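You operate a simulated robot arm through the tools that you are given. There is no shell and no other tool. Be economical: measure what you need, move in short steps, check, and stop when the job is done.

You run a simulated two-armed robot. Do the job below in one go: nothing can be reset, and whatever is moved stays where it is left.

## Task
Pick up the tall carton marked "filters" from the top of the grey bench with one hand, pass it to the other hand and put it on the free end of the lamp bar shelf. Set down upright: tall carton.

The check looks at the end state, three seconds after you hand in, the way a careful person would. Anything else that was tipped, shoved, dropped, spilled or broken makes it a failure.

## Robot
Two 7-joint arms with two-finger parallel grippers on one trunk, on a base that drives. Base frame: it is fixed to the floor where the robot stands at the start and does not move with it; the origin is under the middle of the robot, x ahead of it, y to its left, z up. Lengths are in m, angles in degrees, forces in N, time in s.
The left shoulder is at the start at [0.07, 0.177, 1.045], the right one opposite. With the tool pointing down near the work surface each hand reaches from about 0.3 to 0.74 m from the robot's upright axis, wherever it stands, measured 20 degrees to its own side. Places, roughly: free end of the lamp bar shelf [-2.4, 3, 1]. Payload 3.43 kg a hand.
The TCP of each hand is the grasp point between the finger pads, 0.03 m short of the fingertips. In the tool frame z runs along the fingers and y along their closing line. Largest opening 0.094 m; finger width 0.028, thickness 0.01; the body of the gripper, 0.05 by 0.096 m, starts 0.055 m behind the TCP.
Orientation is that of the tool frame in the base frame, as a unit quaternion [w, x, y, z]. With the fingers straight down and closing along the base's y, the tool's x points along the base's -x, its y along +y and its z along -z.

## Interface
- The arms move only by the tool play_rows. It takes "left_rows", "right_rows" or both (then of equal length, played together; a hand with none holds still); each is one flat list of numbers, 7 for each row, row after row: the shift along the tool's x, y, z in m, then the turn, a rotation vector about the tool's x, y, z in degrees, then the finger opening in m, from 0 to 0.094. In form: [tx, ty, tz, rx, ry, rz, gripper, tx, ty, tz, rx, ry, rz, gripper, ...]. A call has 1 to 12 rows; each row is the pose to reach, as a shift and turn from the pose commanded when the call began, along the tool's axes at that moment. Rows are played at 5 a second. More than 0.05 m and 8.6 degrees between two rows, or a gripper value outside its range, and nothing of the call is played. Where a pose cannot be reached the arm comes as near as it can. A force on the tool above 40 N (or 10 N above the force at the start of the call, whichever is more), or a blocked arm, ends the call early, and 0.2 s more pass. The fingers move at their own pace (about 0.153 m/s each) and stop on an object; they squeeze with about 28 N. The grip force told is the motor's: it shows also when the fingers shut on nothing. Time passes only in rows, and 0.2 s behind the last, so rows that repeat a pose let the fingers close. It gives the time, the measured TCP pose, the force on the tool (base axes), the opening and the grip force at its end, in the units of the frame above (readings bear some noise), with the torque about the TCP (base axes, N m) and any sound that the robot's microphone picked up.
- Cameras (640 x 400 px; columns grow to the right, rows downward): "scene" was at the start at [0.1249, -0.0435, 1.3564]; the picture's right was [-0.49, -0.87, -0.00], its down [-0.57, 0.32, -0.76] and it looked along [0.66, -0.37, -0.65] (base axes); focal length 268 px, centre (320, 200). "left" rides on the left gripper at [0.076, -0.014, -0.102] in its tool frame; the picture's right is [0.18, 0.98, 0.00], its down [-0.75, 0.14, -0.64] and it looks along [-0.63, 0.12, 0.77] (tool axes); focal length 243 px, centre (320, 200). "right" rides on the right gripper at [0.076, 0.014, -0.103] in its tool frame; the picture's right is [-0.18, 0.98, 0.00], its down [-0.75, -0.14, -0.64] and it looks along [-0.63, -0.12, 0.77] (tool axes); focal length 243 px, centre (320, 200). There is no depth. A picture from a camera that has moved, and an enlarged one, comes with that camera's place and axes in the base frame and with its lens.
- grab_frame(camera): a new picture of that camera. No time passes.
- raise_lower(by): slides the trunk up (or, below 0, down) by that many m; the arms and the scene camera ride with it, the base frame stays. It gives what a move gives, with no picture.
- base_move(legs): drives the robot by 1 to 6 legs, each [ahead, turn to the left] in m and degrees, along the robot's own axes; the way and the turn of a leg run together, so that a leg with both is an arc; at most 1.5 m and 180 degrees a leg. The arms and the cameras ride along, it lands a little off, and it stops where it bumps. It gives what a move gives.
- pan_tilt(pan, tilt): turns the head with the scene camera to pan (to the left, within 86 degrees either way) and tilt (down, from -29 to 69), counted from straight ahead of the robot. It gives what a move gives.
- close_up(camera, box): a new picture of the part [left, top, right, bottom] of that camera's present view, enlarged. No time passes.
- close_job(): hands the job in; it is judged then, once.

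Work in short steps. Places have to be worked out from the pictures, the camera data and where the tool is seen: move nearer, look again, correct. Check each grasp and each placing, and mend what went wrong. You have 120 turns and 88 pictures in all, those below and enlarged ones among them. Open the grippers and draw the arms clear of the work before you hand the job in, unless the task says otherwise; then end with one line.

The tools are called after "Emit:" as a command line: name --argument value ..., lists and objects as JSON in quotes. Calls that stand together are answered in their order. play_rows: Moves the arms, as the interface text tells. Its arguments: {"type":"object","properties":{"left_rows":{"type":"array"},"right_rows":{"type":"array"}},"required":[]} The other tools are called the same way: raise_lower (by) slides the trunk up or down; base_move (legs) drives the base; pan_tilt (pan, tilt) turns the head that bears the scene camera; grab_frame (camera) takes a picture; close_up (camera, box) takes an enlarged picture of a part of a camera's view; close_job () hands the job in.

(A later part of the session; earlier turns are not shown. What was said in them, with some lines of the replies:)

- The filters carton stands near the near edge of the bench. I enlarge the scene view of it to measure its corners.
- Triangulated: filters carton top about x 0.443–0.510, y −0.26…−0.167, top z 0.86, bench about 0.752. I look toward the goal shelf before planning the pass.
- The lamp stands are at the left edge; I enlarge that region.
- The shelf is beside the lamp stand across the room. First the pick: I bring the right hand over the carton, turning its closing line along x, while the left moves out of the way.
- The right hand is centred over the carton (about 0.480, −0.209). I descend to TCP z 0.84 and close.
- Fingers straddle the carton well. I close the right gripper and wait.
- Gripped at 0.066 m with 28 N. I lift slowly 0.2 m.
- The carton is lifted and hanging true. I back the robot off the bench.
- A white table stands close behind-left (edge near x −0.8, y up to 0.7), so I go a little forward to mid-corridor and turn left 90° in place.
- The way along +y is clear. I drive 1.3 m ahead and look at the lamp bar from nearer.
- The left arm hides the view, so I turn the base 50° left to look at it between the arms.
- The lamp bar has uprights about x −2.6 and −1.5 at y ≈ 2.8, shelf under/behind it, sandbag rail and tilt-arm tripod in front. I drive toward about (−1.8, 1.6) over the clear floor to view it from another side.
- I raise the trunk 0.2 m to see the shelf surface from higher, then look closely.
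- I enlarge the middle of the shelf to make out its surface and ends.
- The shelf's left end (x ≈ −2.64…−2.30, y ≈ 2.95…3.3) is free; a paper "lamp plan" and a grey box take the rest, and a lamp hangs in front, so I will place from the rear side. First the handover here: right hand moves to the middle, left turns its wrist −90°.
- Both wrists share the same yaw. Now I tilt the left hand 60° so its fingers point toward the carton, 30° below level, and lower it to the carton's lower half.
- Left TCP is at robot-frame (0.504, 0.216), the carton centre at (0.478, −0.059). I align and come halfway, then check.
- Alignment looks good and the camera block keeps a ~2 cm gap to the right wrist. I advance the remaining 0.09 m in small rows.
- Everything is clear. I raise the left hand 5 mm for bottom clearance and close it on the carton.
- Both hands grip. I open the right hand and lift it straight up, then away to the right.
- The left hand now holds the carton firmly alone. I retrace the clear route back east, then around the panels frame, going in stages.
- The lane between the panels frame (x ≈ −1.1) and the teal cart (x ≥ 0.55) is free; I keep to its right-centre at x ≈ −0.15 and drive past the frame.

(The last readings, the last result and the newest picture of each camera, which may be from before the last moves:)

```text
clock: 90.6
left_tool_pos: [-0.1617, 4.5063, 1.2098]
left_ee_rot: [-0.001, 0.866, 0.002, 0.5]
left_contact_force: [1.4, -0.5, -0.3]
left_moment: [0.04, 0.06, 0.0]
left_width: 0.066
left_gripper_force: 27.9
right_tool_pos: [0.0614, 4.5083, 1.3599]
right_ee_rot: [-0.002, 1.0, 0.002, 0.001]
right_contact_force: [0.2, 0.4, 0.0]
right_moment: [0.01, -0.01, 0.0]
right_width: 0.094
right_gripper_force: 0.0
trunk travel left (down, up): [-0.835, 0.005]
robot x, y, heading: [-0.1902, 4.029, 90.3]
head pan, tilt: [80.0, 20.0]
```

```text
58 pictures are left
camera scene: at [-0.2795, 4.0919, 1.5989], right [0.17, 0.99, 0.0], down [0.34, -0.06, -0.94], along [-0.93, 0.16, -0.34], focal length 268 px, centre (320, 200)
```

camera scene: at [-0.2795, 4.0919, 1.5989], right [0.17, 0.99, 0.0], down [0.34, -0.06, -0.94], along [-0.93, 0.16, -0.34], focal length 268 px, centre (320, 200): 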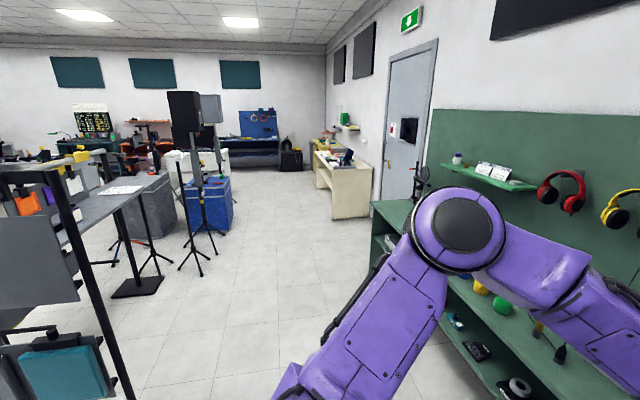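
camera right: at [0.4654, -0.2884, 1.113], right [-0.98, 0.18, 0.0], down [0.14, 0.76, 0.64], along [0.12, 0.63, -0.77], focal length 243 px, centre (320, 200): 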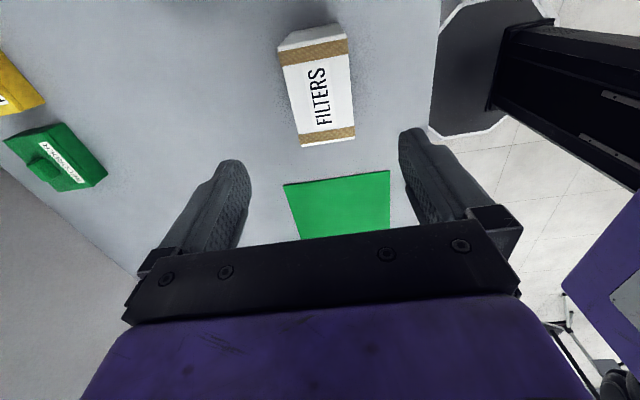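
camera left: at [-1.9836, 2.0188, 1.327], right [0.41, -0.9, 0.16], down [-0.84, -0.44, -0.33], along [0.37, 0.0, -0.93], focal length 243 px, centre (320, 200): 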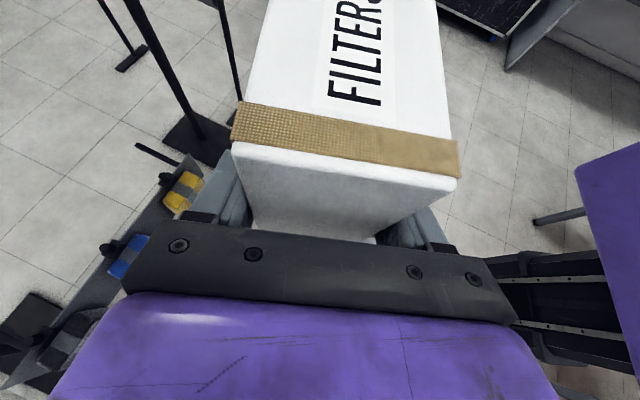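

The corridor behind the shelf is clear. I turn left in two steps to run along y ≈ 4.2, past the frame's back post (y ≈ 3.45).

Emit:
base_move --legs '[[0, 45], [0.27, 0], [0, 45]]'

Emit:
pan_tilt --pan 20 --tilt 22

Emit:
grab_frame --camera "scene"

```text
clock: 96.7
left_tool_pos: [-0.8633, 4.2433, 1.2094]
left_ee_rot: [-0.357, 0.608, 0.616, 0.351]
left_contact_force: [0.2, -0.2, -1.4]
left_moment: [-0.02, -0.01, -0.01]
left_width: 0.0659
left_gripper_force: 28.1
right_tool_pos: [-0.8669, 4.4647, 1.3603]
right_ee_rot: [-0.001, 0.701, 0.713, -0.001]
right_contact_force: [0.2, 1.2, 0.1]
right_moment: [-0.02, 0.01, 0.0]
right_width: 0.0941
right_gripper_force: 0.1
trunk travel left (down, up): [-0.835, 0.005]
robot x, y, heading: [-0.3848, 4.2179, -179.2]
head pan, tilt: [80.0, 20.0]
```

```text
clock: 98.0
left_tool_pos: [-0.8619, 4.2435, 1.2092]
left_ee_rot: [-0.356, 0.608, 0.616, 0.352]
left_contact_force: [0.1, 0.3, -1.6]
left_moment: [-0.02, -0.03, -0.01]
left_width: 0.0658
left_gripper_force: 28.1
right_tool_pos: [-0.867, 4.4648, 1.3607]
right_ee_rot: [-0.002, 0.702, 0.712, 0.0]
right_contact_force: [-0.4, 0.4, 0.3]
right_moment: [0.02, 0.01, -0.02]
right_width: 0.094
right_gripper_force: 0.0
trunk travel left (down, up): [-0.835, 0.005]
robot x, y, heading: [-0.3831, 4.2199, -179.2]
head pan, tilt: [20.0, 22.0]
```

```text
57 pictures are left
camera scene: at [-0.52, 4.1831, 1.5957], right [-0.36, 0.93, 0.0], down [0.35, 0.13, -0.93], along [-0.87, -0.33, -0.37], focal length 268 px, centre (320, 200)
```

scene: 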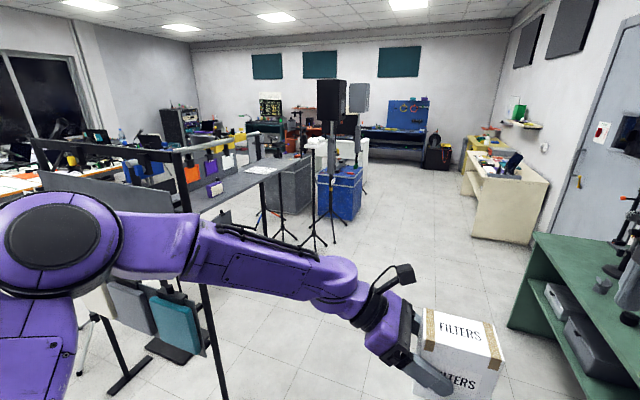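

Clear lane ahead. I drive 1.4 m along and look left at the shelf's rear.

Emit:
base_move --legs '[[1.4, 0]]'

Emit:
pan_tilt --pan 40 --tilt 25

Emit:
grab_frame --camera "scene"

```text
clock: 105.0
left_tool_pos: [-2.2588, 4.2073, 1.2101]
left_ee_rot: [-0.359, 0.604, 0.621, 0.349]
left_contact_force: [-0.4, 0.0, -0.5]
left_moment: [-0.01, -0.03, 0.01]
left_width: 0.0661
left_gripper_force: 28.2
right_tool_pos: [-2.2667, 4.4294, 1.3597]
right_ee_rot: [-0.001, 0.698, 0.716, 0.0]
right_contact_force: [-0.1, 0.1, -0.7]
right_moment: [0.0, 0.0, 0.03]
right_width: 0.094
right_gripper_force: 0.0
trunk travel left (down, up): [-0.835, 0.005]
robot x, y, heading: [-1.7805, 4.1909, -178.4]
head pan, tilt: [20.0, 22.0]
```

```text
clock: 105.8
left_tool_pos: [-2.2594, 4.2076, 1.2097]
left_ee_rot: [-0.358, 0.603, 0.621, 0.349]
left_contact_force: [-0.3, 0.2, -1.2]
left_moment: [-0.04, 0.03, 0.02]
left_width: 0.0658
left_gripper_force: 27.3
right_tool_pos: [-2.2675, 4.4292, 1.3602]
right_ee_rot: [-0.001, 0.697, 0.718, -0.001]
right_contact_force: [-0.2, 0.6, -0.7]
right_moment: [0.01, 0.0, -0.02]
right_width: 0.094
right_gripper_force: 0.1
trunk travel left (down, up): [-0.835, 0.005]
robot x, y, heading: [-1.7836, 4.1915, -178.4]
head pan, tilt: [40.0, 25.0]
```

```text
56 pictures are left
camera scene: at [-1.8993, 4.1257, 1.5908], right [-0.66, 0.75, 0.0], down [0.32, 0.28, -0.91], along [-0.68, -0.6, -0.42], focal length 268 px, centre (320, 200)
```

scene: 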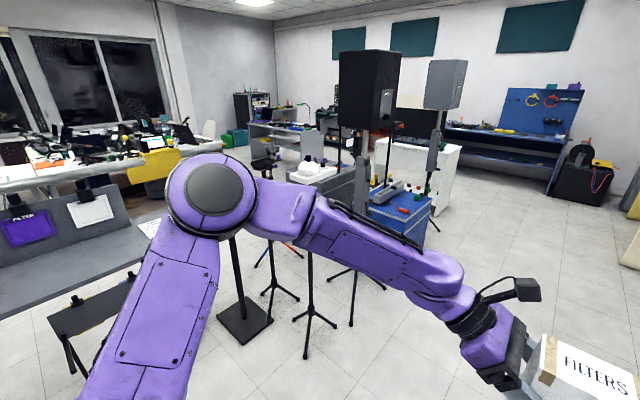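

The shelf's free end is hidden behind my arm. I go 0.5 m further and turn left to face the shelf from its rear.

Emit:
base_move --legs '[[0.5, 0], [0, 88]]'

Emit:
pan_tilt --pan 0 --tilt 30

Emit:
grab_frame --camera "scene"

```text
clock: 112.6
left_tool_pos: [-2.3143, 3.6973, 1.2095]
left_ee_rot: [-0.499, -0.007, 0.867, -0.004]
left_contact_force: [-1.1, 0.1, -1.0]
left_moment: [-0.01, -0.01, 0.01]
left_width: 0.066
left_gripper_force: 27.7
right_tool_pos: [-2.5363, 3.6922, 1.3591]
right_ee_rot: [0.0, -0.009, 1.0, -0.002]
right_contact_force: [-0.5, 0.5, -0.5]
right_moment: [0.01, 0.05, -0.01]
right_width: 0.0939
right_gripper_force: 0.0
trunk travel left (down, up): [-0.835, 0.005]
robot x, y, heading: [-2.2928, 4.179, -89.0]
head pan, tilt: [40.0, 25.0]
```

```text
clock: 113.6
left_tool_pos: [-2.3141, 3.6968, 1.2103]
left_ee_rot: [-0.5, -0.008, 0.866, -0.005]
left_contact_force: [0.2, 0.7, -0.9]
left_moment: [-0.01, -0.01, 0.01]
left_width: 0.0658
left_gripper_force: 28.1
right_tool_pos: [-2.5368, 3.6927, 1.3588]
right_ee_rot: [0.0, -0.008, 1.0, -0.001]
right_contact_force: [1.0, -0.4, 0.8]
right_moment: [-0.02, 0.0, -0.02]
right_width: 0.0941
right_gripper_force: 0.0
trunk travel left (down, up): [-0.835, 0.005]
robot x, y, heading: [-2.2911, 4.174, -89.2]
head pan, tilt: [0.0, 30.0]
```

```text
55 pictures are left
camera scene: at [-2.2876, 4.0333, 1.5829], right [-1.0, -0.02, 0.0], down [-0.01, 0.5, -0.87], along [0.01, -0.87, -0.5], focal length 268 px, centre (320, 200)
```

scene: 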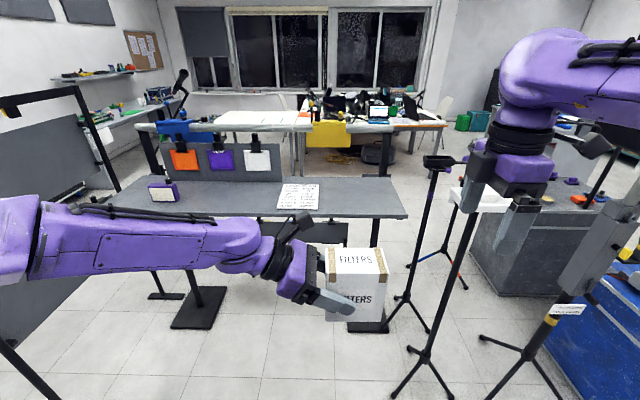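

Now the shelf is fully seen: the free end is to the right of the paper. Stands stand near my right hand, so I enlarge that side.

Emit:
close_up --camera "scene" --box '[370, 100, 640, 400]'

Emit:
close_up --camera "scene" --box '[120, 100, 460, 330]'

Emit:
grab_frame --camera "right"

```text
1.33 times, centred on (505, 250) of scene
camera zoom: at [-2.2876, 4.0333, 1.5829], right [-1.0, -0.02, 0.0], down [-0.01, 0.5, -0.87], along [0.01, -0.87, -0.5], focal length 358 px, centre (73, 133)
```

zoom: 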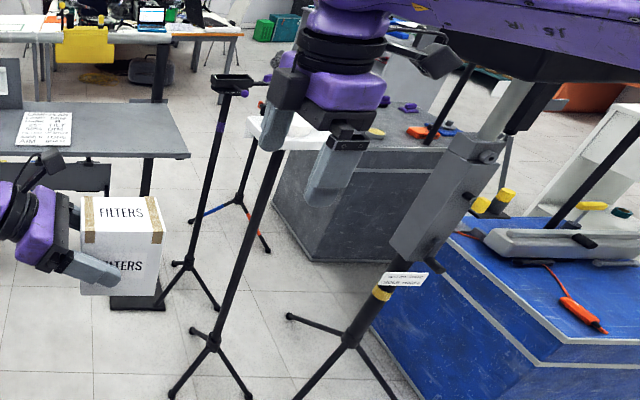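

```text
1.74 times, centred on (290, 215) of scene
camera zoom: at [-2.2876, 4.0333, 1.5829], right [-1.0, -0.02, 0.0], down [-0.01, 0.5, -0.87], along [0.01, -0.87, -0.5], focal length 467 px, centre (372, 174)
```

zoom: 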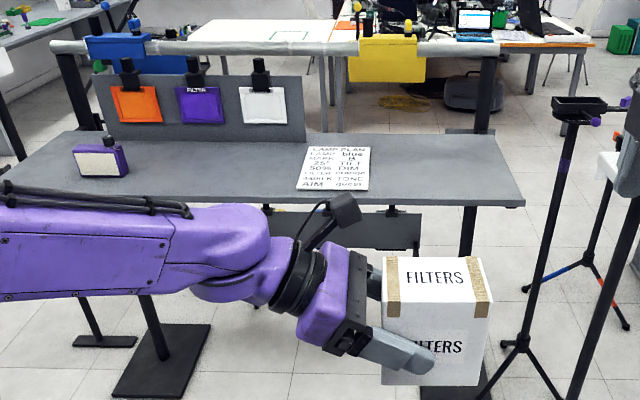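

```text
52 pictures are left
camera right: at [-2.6106, 3.7038, 1.4639], right [0.17, 0.99, 0.0], down [0.76, -0.13, 0.64], along [0.63, -0.11, -0.77], focal length 243 px, centre (320, 200)
```

right: 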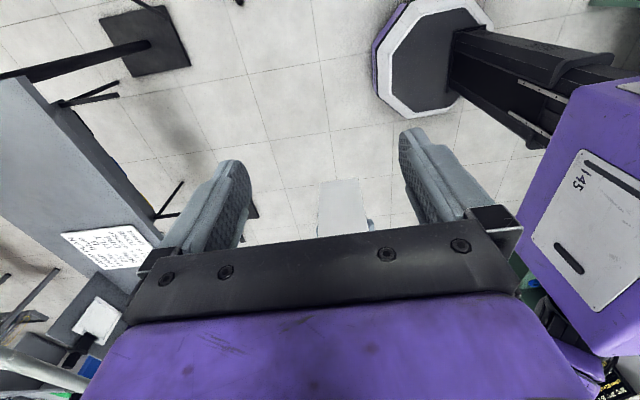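

The shelf top works out to z ≈ 1.044, free area x −2.585…−2.27, y 2.87…3.21; target carton centre ≈ (−2.43, 3.06). I swing the left hand in free space so its fingers point ahead, keeping the carton level, and draw the right hand back a bit.

Emit:
play_rows --left_rows '[-0.00333, -0.01, -0.00577, 6.495, 0, -3.75, 0.04, -0.00667, -0.02, -0.01155, 12.99, 0, -7.5, 0.04, -0.01, -0.03, -0.01732, 19.485, 0, -11.25, 0.04, -0.01333, -0.04, -0.02309, 25.98, 0, -15, 0.04, -0.01667, -0.05, -0.02887, 32.475, 0, -18.75, 0.04, -0.02, -0.06, -0.03464, 38.97, 0, -22.5, 0.04, -0.02333, -0.07, -0.04041, 45.465, 0, -26.25, 0.04, -0.02667, -0.08, -0.04619, 51.96, 0, -30, 0.04, -0.03, -0.09, -0.05196, 58.455, 0, -33.75, 0.04, -0.03333, -0.1, -0.05774, 64.95, 0, -37.5, 0.04, -0.03667, -0.11, -0.06351, 71.445, 0, -41.25, 0.04, -0.04, -0.12, -0.06928, 77.94, 0, -45, 0.04]' --right_rows '[0, 0.01, 0, 0, 0, 0, 0.094, 0, 0.02, 0, 0, 0, 0, 0.094, 0, 0.03, 0, 0, 0, 0, 0.094, 0, 0.04, 0, 0, 0, 0, 0.094, 0, 0.05, 0, 0, 0, 0, 0.094, 0, 0.06, 0, 0, 0, 0, 0.094, 0, 0.07, 0, 0, 0, 0, 0.094, 0, 0.08, 0, 0, 0, 0, 0.094, 0, 0.09, 0, 0, 0, 0, 0.094, 0, 0.1, 0, 0, 0, 0, 0.094, 0, 0.11, 0, 0, 0, 0, 0.094, 0, 0.12, 0, 0, 0, 0, 0.094]'

Emit:
grab_frame --camera "scene"

```text
clock: 116.2
left_tool_pos: [-2.2315, 3.5775, 1.2099]
left_ee_rot: [0.351, 0.617, -0.607, 0.358]
left_contact_force: [-1.0, -0.5, -0.8]
left_moment: [0.02, -0.02, 0.04]
left_width: 0.0663
left_gripper_force: 27.6
right_tool_pos: [-2.5383, 3.8122, 1.3595]
right_ee_rot: [0.001, -0.01, 1.0, -0.001]
right_contact_force: [0.3, -0.5, 0.5]
right_moment: [-0.01, -0.02, 0.01]
right_width: 0.0938
right_gripper_force: 0.0
trunk travel left (down, up): [-0.835, 0.005]
robot x, y, heading: [-2.2943, 4.1738, -88.9]
head pan, tilt: [0.0, 30.0]
```

```text
51 pictures are left
camera scene: at [-2.2892, 4.033, 1.5828], right [-1.0, -0.02, 0.0], down [-0.01, 0.5, -0.87], along [0.01, -0.87, -0.5], focal length 268 px, centre (320, 200)
```

scene: 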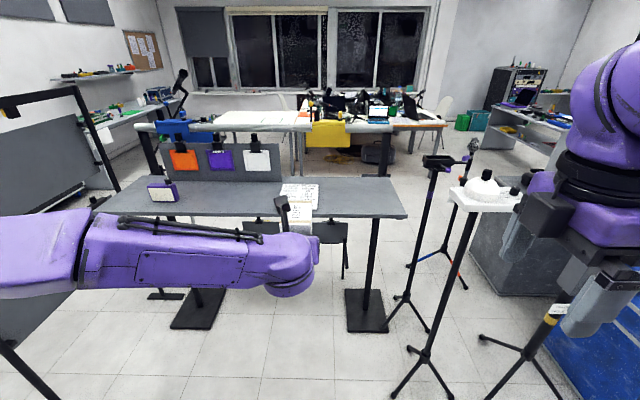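

The wrist turned as intended; I check the carton through the left camera.

Emit:
grab_frame --camera "left"

```text
50 pictures are left
camera left: at [-2.2194, 3.6292, 1.3268], right [-0.98, -0.11, 0.16], down [-0.16, 0.93, -0.33], along [-0.11, -0.35, -0.93], focal length 243 px, centre (320, 200)
```

left: 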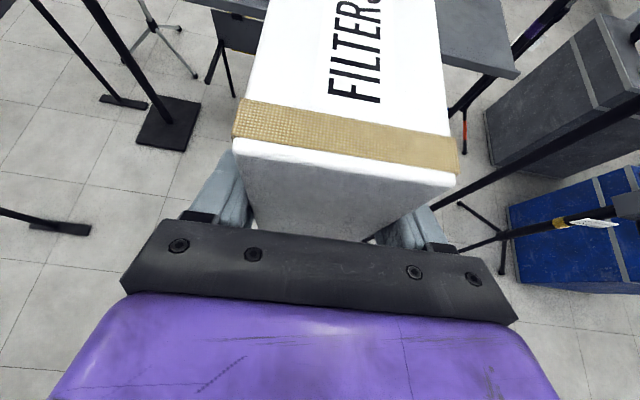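

The shelf's rear corner from this camera (−2.587, 3.222) agrees. I sidestep about 0.2 m toward −x by turning right 45°, driving 0.28 m and turning back.

Emit:
base_move --legs '[[0, -45], [0.28, 0], [0, 44]]'

Emit:
grab_frame --camera "scene"

Emit:
grab_frame --camera "left"

```text
clock: 122.3
left_tool_pos: [-2.4448, 3.3741, 1.21]
left_ee_rot: [-0.355, -0.61, 0.615, -0.352]
left_contact_force: [0.5, 0.0, -1.0]
left_moment: [0.0, -0.01, -0.02]
left_width: 0.0662
left_gripper_force: 28.2
right_tool_pos: [-2.747, 3.6167, 1.3602]
right_ee_rot: [0.0, 0.002, 1.0, 0.0]
right_contact_force: [0.2, 0.8, -0.5]
right_moment: [0.03, 0.03, 0.05]
right_width: 0.0938
right_gripper_force: 0.0
trunk travel left (down, up): [-0.835, 0.005]
robot x, y, heading: [-2.4896, 3.9723, -90.2]
head pan, tilt: [0.0, 30.0]
```

```text
49 pictures are left
camera scene: at [-2.4907, 3.8314, 1.5828], right [-1.0, 0.01, 0.0], down [0.0, 0.5, -0.87], along [-0.01, -0.87, -0.5], focal length 268 px, centre (320, 200)
```

scene: 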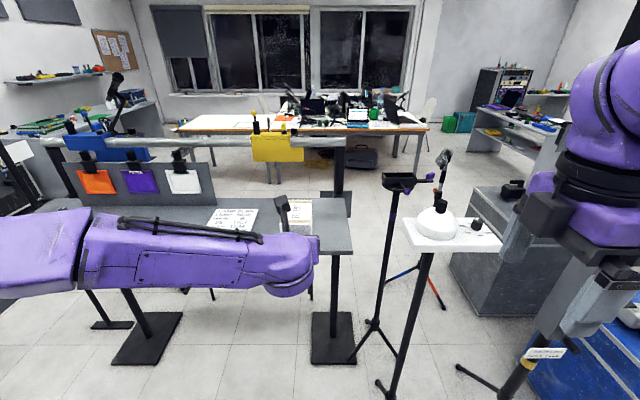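

```text
48 pictures are left
camera left: at [-2.4307, 3.426, 1.3268], right [-0.98, -0.09, 0.16], down [-0.13, 0.93, -0.33], along [-0.12, -0.35, -0.93], focal length 243 px, centre (320, 200)
```

left: 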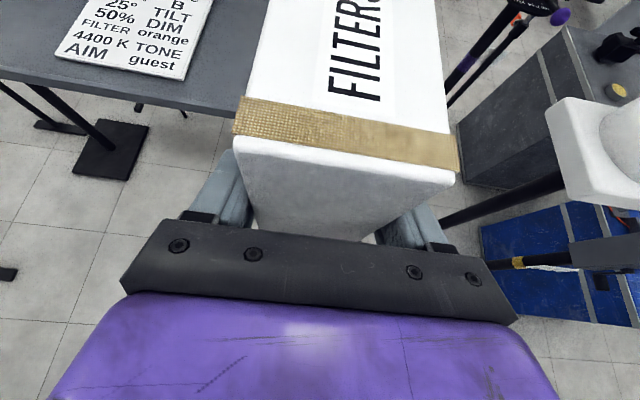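

All consistent: paper edge x ≈ −2.27, stand platform edge x ≈ −2.77, my carton at x ≈ −2.445. I drive 0.28 m ahead with the carton 0.12 m above the shelf.

Emit:
base_move --legs '[[0.28, 0]]'

Emit:
grab_frame --camera "left"

Emit:
grab_frame --camera "right"

Emit:
grab_frame --camera "scene"

```text
clock: 124.3
left_tool_pos: [-2.4452, 3.0933, 1.212]
left_ee_rot: [-0.355, -0.61, 0.614, -0.353]
left_contact_force: [-0.3, -0.6, -1.9]
left_moment: [-0.01, 0.0, -0.02]
left_width: 0.0658
left_gripper_force: 28.0
right_tool_pos: [-2.7469, 3.3337, 1.3601]
right_ee_rot: [-0.001, 0.002, 1.0, -0.002]
right_contact_force: [0.9, 1.2, 0.1]
right_moment: [0.0, -0.01, 0.0]
right_width: 0.0938
right_gripper_force: 0.1
trunk travel left (down, up): [-0.835, 0.005]
robot x, y, heading: [-2.4915, 3.6886, -90.5]
head pan, tilt: [0.0, 30.0]
```

```text
47 pictures are left
camera left: at [-2.4313, 3.1441, 1.3277], right [-0.98, -0.09, 0.16], down [-0.14, 0.93, -0.33], along [-0.12, -0.35, -0.93], focal length 243 px, centre (320, 200)
```

left: 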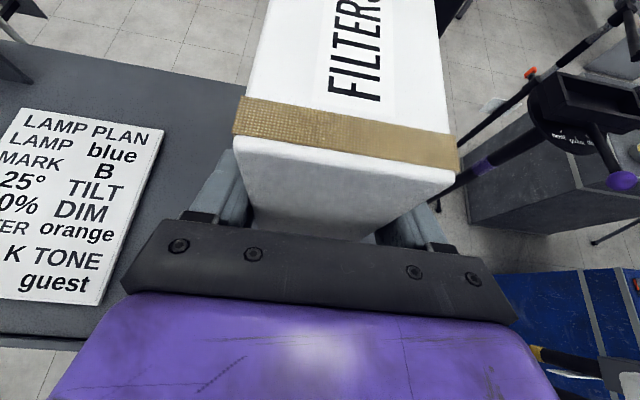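

```text
46 pictures are left
camera right: at [-2.8216, 3.3473, 1.4652], right [0.19, 0.98, 0.0], down [0.75, -0.14, 0.64], along [0.63, -0.12, -0.77], focal length 243 px, centre (320, 200)
```

right: 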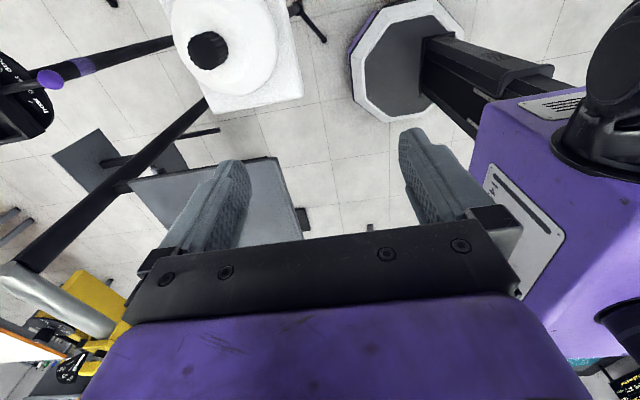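

```text
45 pictures are left
camera scene: at [-2.4916, 3.5497, 1.5831], right [-1.0, 0.01, 0.0], down [0.0, 0.5, -0.87], along [-0.01, -0.87, -0.5], focal length 268 px, centre (320, 200)
```

scene: 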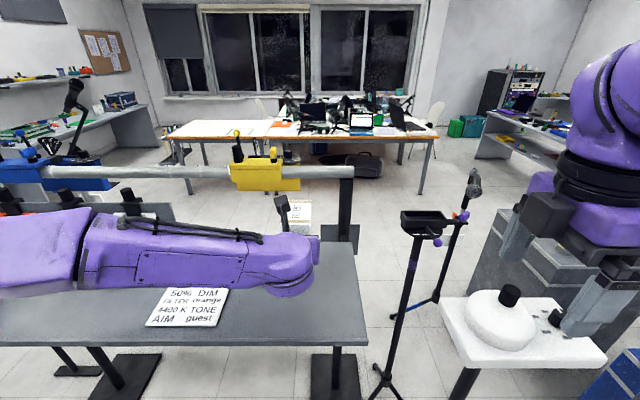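

Carton is over the free end with about 0.12 m under it; nothing else is close. I lower 0.10 m straight down.

Emit:
play_rows --left_rows '[-0.01732, 0, 0.01, 0, 0, 0, 0.04, -0.03464, 0, 0.02, 0, 0, 0, 0.04, -0.05196, 0, 0.03, 0, 0, 0, 0.04, -0.06928, 0, 0.04, 0, 0, 0, 0.04, -0.0866, 0, 0.05, 0, 0, 0, 0.04, -0.0866, 0, 0.05, 0, 0, 0, 0.04]'

Emit:
grab_frame --camera "left"

Emit:
grab_frame --camera "scene"

```text
clock: 125.7
left_tool_pos: [-2.445, 3.0917, 1.1099]
left_ee_rot: [-0.355, -0.61, 0.615, -0.352]
left_contact_force: [-0.6, 0.1, -1.5]
left_moment: [0.01, -0.01, 0.03]
left_width: 0.066
left_gripper_force: 27.6
right_tool_pos: [-2.7474, 3.334, 1.3612]
right_ee_rot: [-0.001, 0.0, 1.0, -0.001]
right_contact_force: [0.9, 0.2, -0.1]
right_moment: [0.01, -0.02, 0.0]
right_width: 0.0939
right_gripper_force: 0.1
trunk travel left (down, up): [-0.835, 0.005]
robot x, y, heading: [-2.4945, 3.6912, -90.6]
head pan, tilt: [0.0, 30.0]
```

```text
44 pictures are left
camera left: at [-2.4303, 3.1432, 1.2267], right [-0.98, -0.09, 0.16], down [-0.14, 0.93, -0.33], along [-0.12, -0.35, -0.93], focal length 243 px, centre (320, 200)
```

left: 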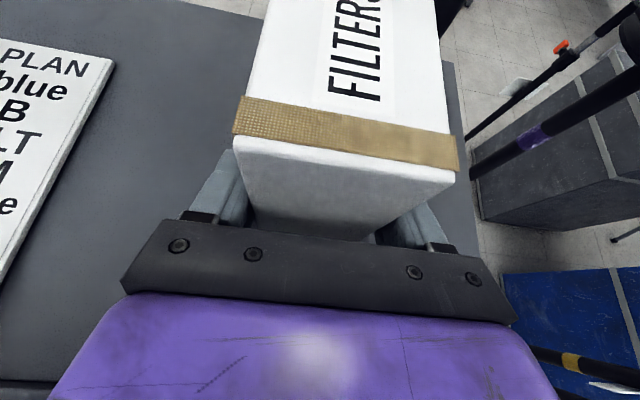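

```text
43 pictures are left
camera scene: at [-2.4918, 3.5474, 1.5828], right [-1.0, 0.01, 0.0], down [0.0, 0.5, -0.87], along [-0.01, -0.87, -0.5], focal length 268 px, centre (320, 200)
```

scene: 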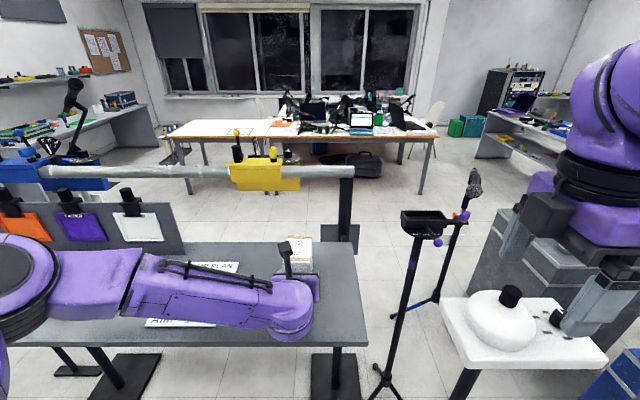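

About 2 cm remain. I lower another 12 mm and watch the force.

Emit:
play_rows --left_rows '[-0.0035, 0, 0.002, 0, 0, 0, 0.04, -0.0069, 0, 0.004, 0, 0, 0, 0.04, -0.0104, 0, 0.006, 0, 0, 0, 0.04, -0.0104, 0, 0.006, 0, 0, 0, 0.04]'

Emit:
grab_frame --camera "left"

```text
clock: 126.7
left_tool_pos: [-2.4454, 3.0927, 1.0978]
left_ee_rot: [-0.354, -0.611, 0.613, -0.353]
left_contact_force: [0.9, -0.1, 1.4]
left_moment: [-0.22, 0.05, 0.04]
left_width: 0.066
left_gripper_force: 28.5
right_tool_pos: [-2.7475, 3.3322, 1.36]
right_ee_rot: [-0.001, 0.002, 1.0, -0.002]
right_contact_force: [0.9, 0.3, -0.1]
right_moment: [0.0, 0.01, 0.0]
right_width: 0.0939
right_gripper_force: 0.0
trunk travel left (down, up): [-0.835, 0.005]
robot x, y, heading: [-2.4882, 3.6884, -90.4]
head pan, tilt: [0.0, 30.0]
```

```text
42 pictures are left
camera left: at [-2.4312, 3.143, 1.2153], right [-0.98, -0.09, 0.16], down [-0.14, 0.93, -0.33], along [-0.12, -0.35, -0.93], focal length 243 px, centre (320, 200)
```

left: 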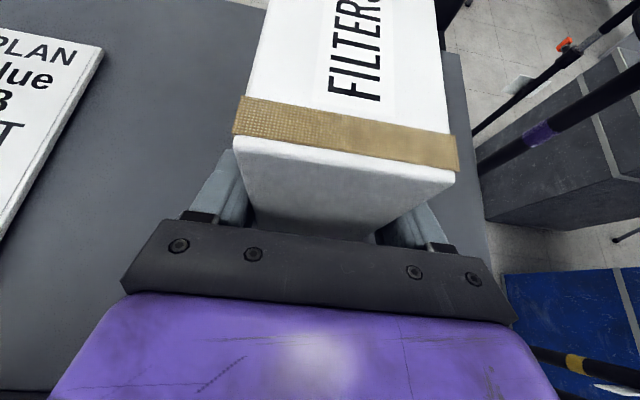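

Force changed to about +3 N with a moment showing the front bottom edge just touches. I lower 2 mm more in 1 mm rows.

Emit:
play_rows --left_rows '[-0.0009, 0, 0.0005, 0, 0, 0, 0.04, -0.0017, 0, 0.001, 0, 0, 0, 0.04, -0.0017, 0, 0.001, 0, 0, 0, 0.04]'

```text
clock: 127.5
left_tool_pos: [-2.4462, 3.0928, 1.0979]
left_ee_rot: [-0.356, -0.61, 0.614, -0.353]
left_contact_force: [1.3, -1.8, 10.6]
left_moment: [-0.65, -0.05, 0.04]
left_width: 0.0661
left_gripper_force: 27.6
right_tool_pos: [-2.7458, 3.3338, 1.3601]
right_ee_rot: [0.0, 0.002, 1.0, -0.001]
right_contact_force: [0.7, 0.1, 0.5]
right_moment: [0.01, 0.01, 0.03]
right_width: 0.0941
right_gripper_force: 0.0
trunk travel left (down, up): [-0.835, 0.005]
robot x, y, heading: [-2.4898, 3.6928, -90.4]
head pan, tilt: [0.0, 30.0]
```

The carton is firmly seated (10 N, contact moving to the middle). I relieve 1.5 mm and open the fingers.

Emit:
play_rows --left_rows '[0.0013, 0, -0.0007, 0, 0, 0, 0.04, 0.0013, 0, -0.0007, 0, 0, 0, 0.07, 0.0013, 0, -0.0007, 0, 0, 0, 0.08, 0.0013, 0, -0.0007, 0, 0, 0, 0.092, 0.0013, 0, -0.0007, 0, 0, 0, 0.094]'

Emit:
grab_frame --camera "left"

```text
clock: 128.7
left_tool_pos: [-2.4463, 3.0928, 1.0967]
left_ee_rot: [-0.355, -0.61, 0.615, -0.352]
left_contact_force: [-0.6, -0.8, -0.4]
left_moment: [0.02, 0.02, -0.01]
left_width: 0.0938
left_gripper_force: 0.0
right_tool_pos: [-2.7477, 3.3328, 1.3604]
right_ee_rot: [-0.001, 0.002, 1.0, 0.0]
right_contact_force: [-0.7, 0.0, 0.6]
right_moment: [-0.02, 0.0, -0.02]
right_width: 0.094
right_gripper_force: 0.1
trunk travel left (down, up): [-0.835, 0.005]
robot x, y, heading: [-2.4913, 3.6911, -90.2]
head pan, tilt: [0.0, 30.0]
```

```text
41 pictures are left
camera left: at [-2.4318, 3.1431, 1.2147], right [-0.98, -0.09, 0.16], down [-0.14, 0.93, -0.33], along [-0.12, -0.35, -0.93], focal length 243 px, centre (320, 200)
```

left: 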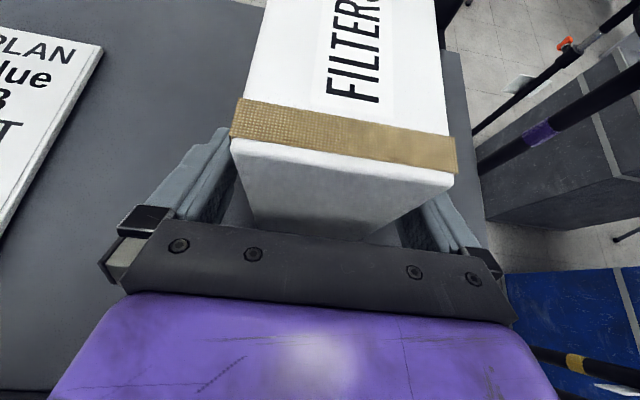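

The carton stands free between the open fingers. I draw the left hand straight back along its own axis.

Emit:
play_rows --left_rows '[0, 0, -0.015, 0, 0, 0, 0.094, 0, 0, -0.035, 0, 0, 0, 0.094, 0, 0, -0.06, 0, 0, 0, 0.094, 0, 0, -0.09, 0, 0, 0, 0.094, 0, 0, -0.12, 0, 0, 0, 0.094, 0, 0, -0.15, 0, 0, 0, 0.094]'

Emit:
grab_frame --camera "left"

Emit:
grab_frame --camera "scene"

```text
clock: 130.1
left_tool_pos: [-2.4453, 3.2237, 1.1736]
left_ee_rot: [-0.355, -0.61, 0.615, -0.352]
left_contact_force: [-0.4, -0.2, -1.4]
left_moment: [0.01, 0.0, -0.01]
left_width: 0.0939
left_gripper_force: 0.2
right_tool_pos: [-2.748, 3.3333, 1.3607]
right_ee_rot: [-0.001, 0.001, 1.0, -0.002]
right_contact_force: [-0.4, 0.2, 0.9]
right_moment: [-0.03, 0.02, -0.01]
right_width: 0.094
right_gripper_force: 0.1
trunk travel left (down, up): [-0.835, 0.005]
robot x, y, heading: [-2.4908, 3.6875, -90.4]
head pan, tilt: [0.0, 30.0]
```

```text
40 pictures are left
camera left: at [-2.4318, 3.2739, 1.2905], right [-0.98, -0.09, 0.16], down [-0.14, 0.93, -0.33], along [-0.12, -0.35, -0.93], focal length 243 px, centre (320, 200)
```

left: 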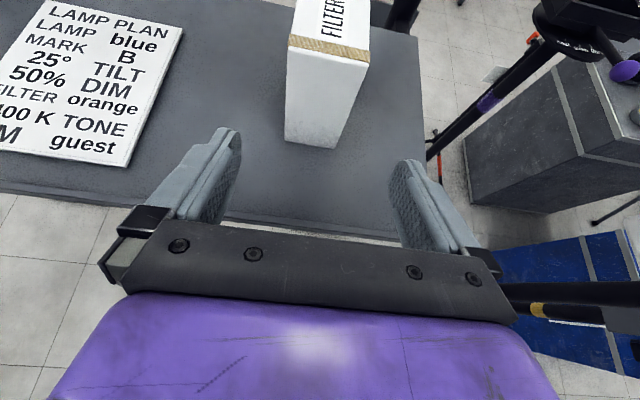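

```text
39 pictures are left
camera scene: at [-2.4918, 3.5488, 1.583], right [-1.0, 0.01, 0.0], down [0.0, 0.5, -0.87], along [-0.01, -0.87, -0.5], focal length 268 px, centre (320, 200)
```

scene: 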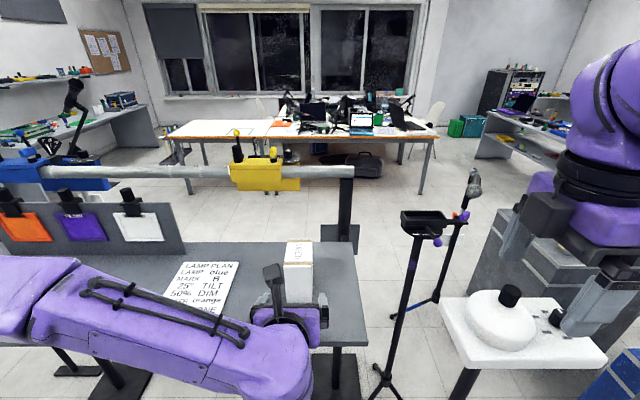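

Carton stands upright on the free end, clear of the paper. I drive straight back 0.45 m so both arms leave the shelf and stands, and take a last look.

Emit:
base_move --legs '[[-0.4, 0]]'

Emit:
close_up --camera "scene" --box '[120, 100, 560, 380]'

```text
clock: 132.6
left_tool_pos: [-2.4428, 3.6214, 1.1726]
left_ee_rot: [-0.354, -0.611, 0.614, -0.353]
left_contact_force: [-0.2, -1.2, -0.1]
left_moment: [0.04, 0.0, 0.03]
left_width: 0.094
left_gripper_force: 0.1
right_tool_pos: [-2.7444, 3.7322, 1.3616]
right_ee_rot: [-0.002, 0.002, 1.0, -0.002]
right_contact_force: [-0.4, 0.1, 0.0]
right_moment: [0.03, -0.02, 0.01]
right_width: 0.0939
right_gripper_force: 0.1
trunk travel left (down, up): [-0.835, 0.005]
robot x, y, heading: [-2.4869, 4.0923, -90.3]
head pan, tilt: [0.0, 30.0]
```

```text
1.43 times, centred on (340, 240) of scene
camera zoom: at [-2.4892, 3.9468, 1.5827], right [-1.0, 0.01, 0.0], down [0.0, 0.5, -0.87], along [0.0, -0.87, -0.5], focal length 384 px, centre (291, 143)
```

zoom: 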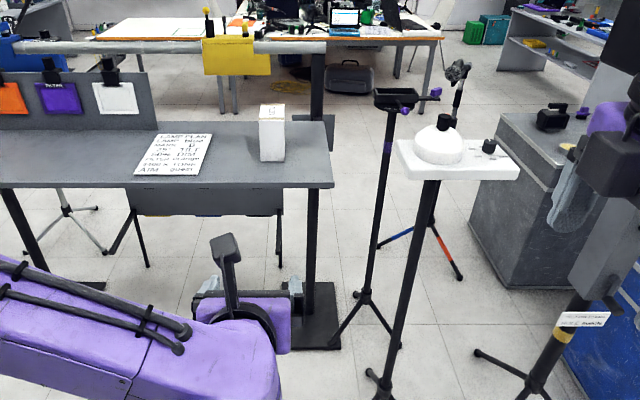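

The carton stands upright on the free end of the shelf, the grippers are open and the arms are clear, so I hand in.

Emit:
close_job

```text
The job is handed in.
```

The "filters" carton was picked up with the right hand, passed to the left, and now stands upright on the free end of the lamp bar shelf; both grippers are open and clear, and I saw nothing else moved.
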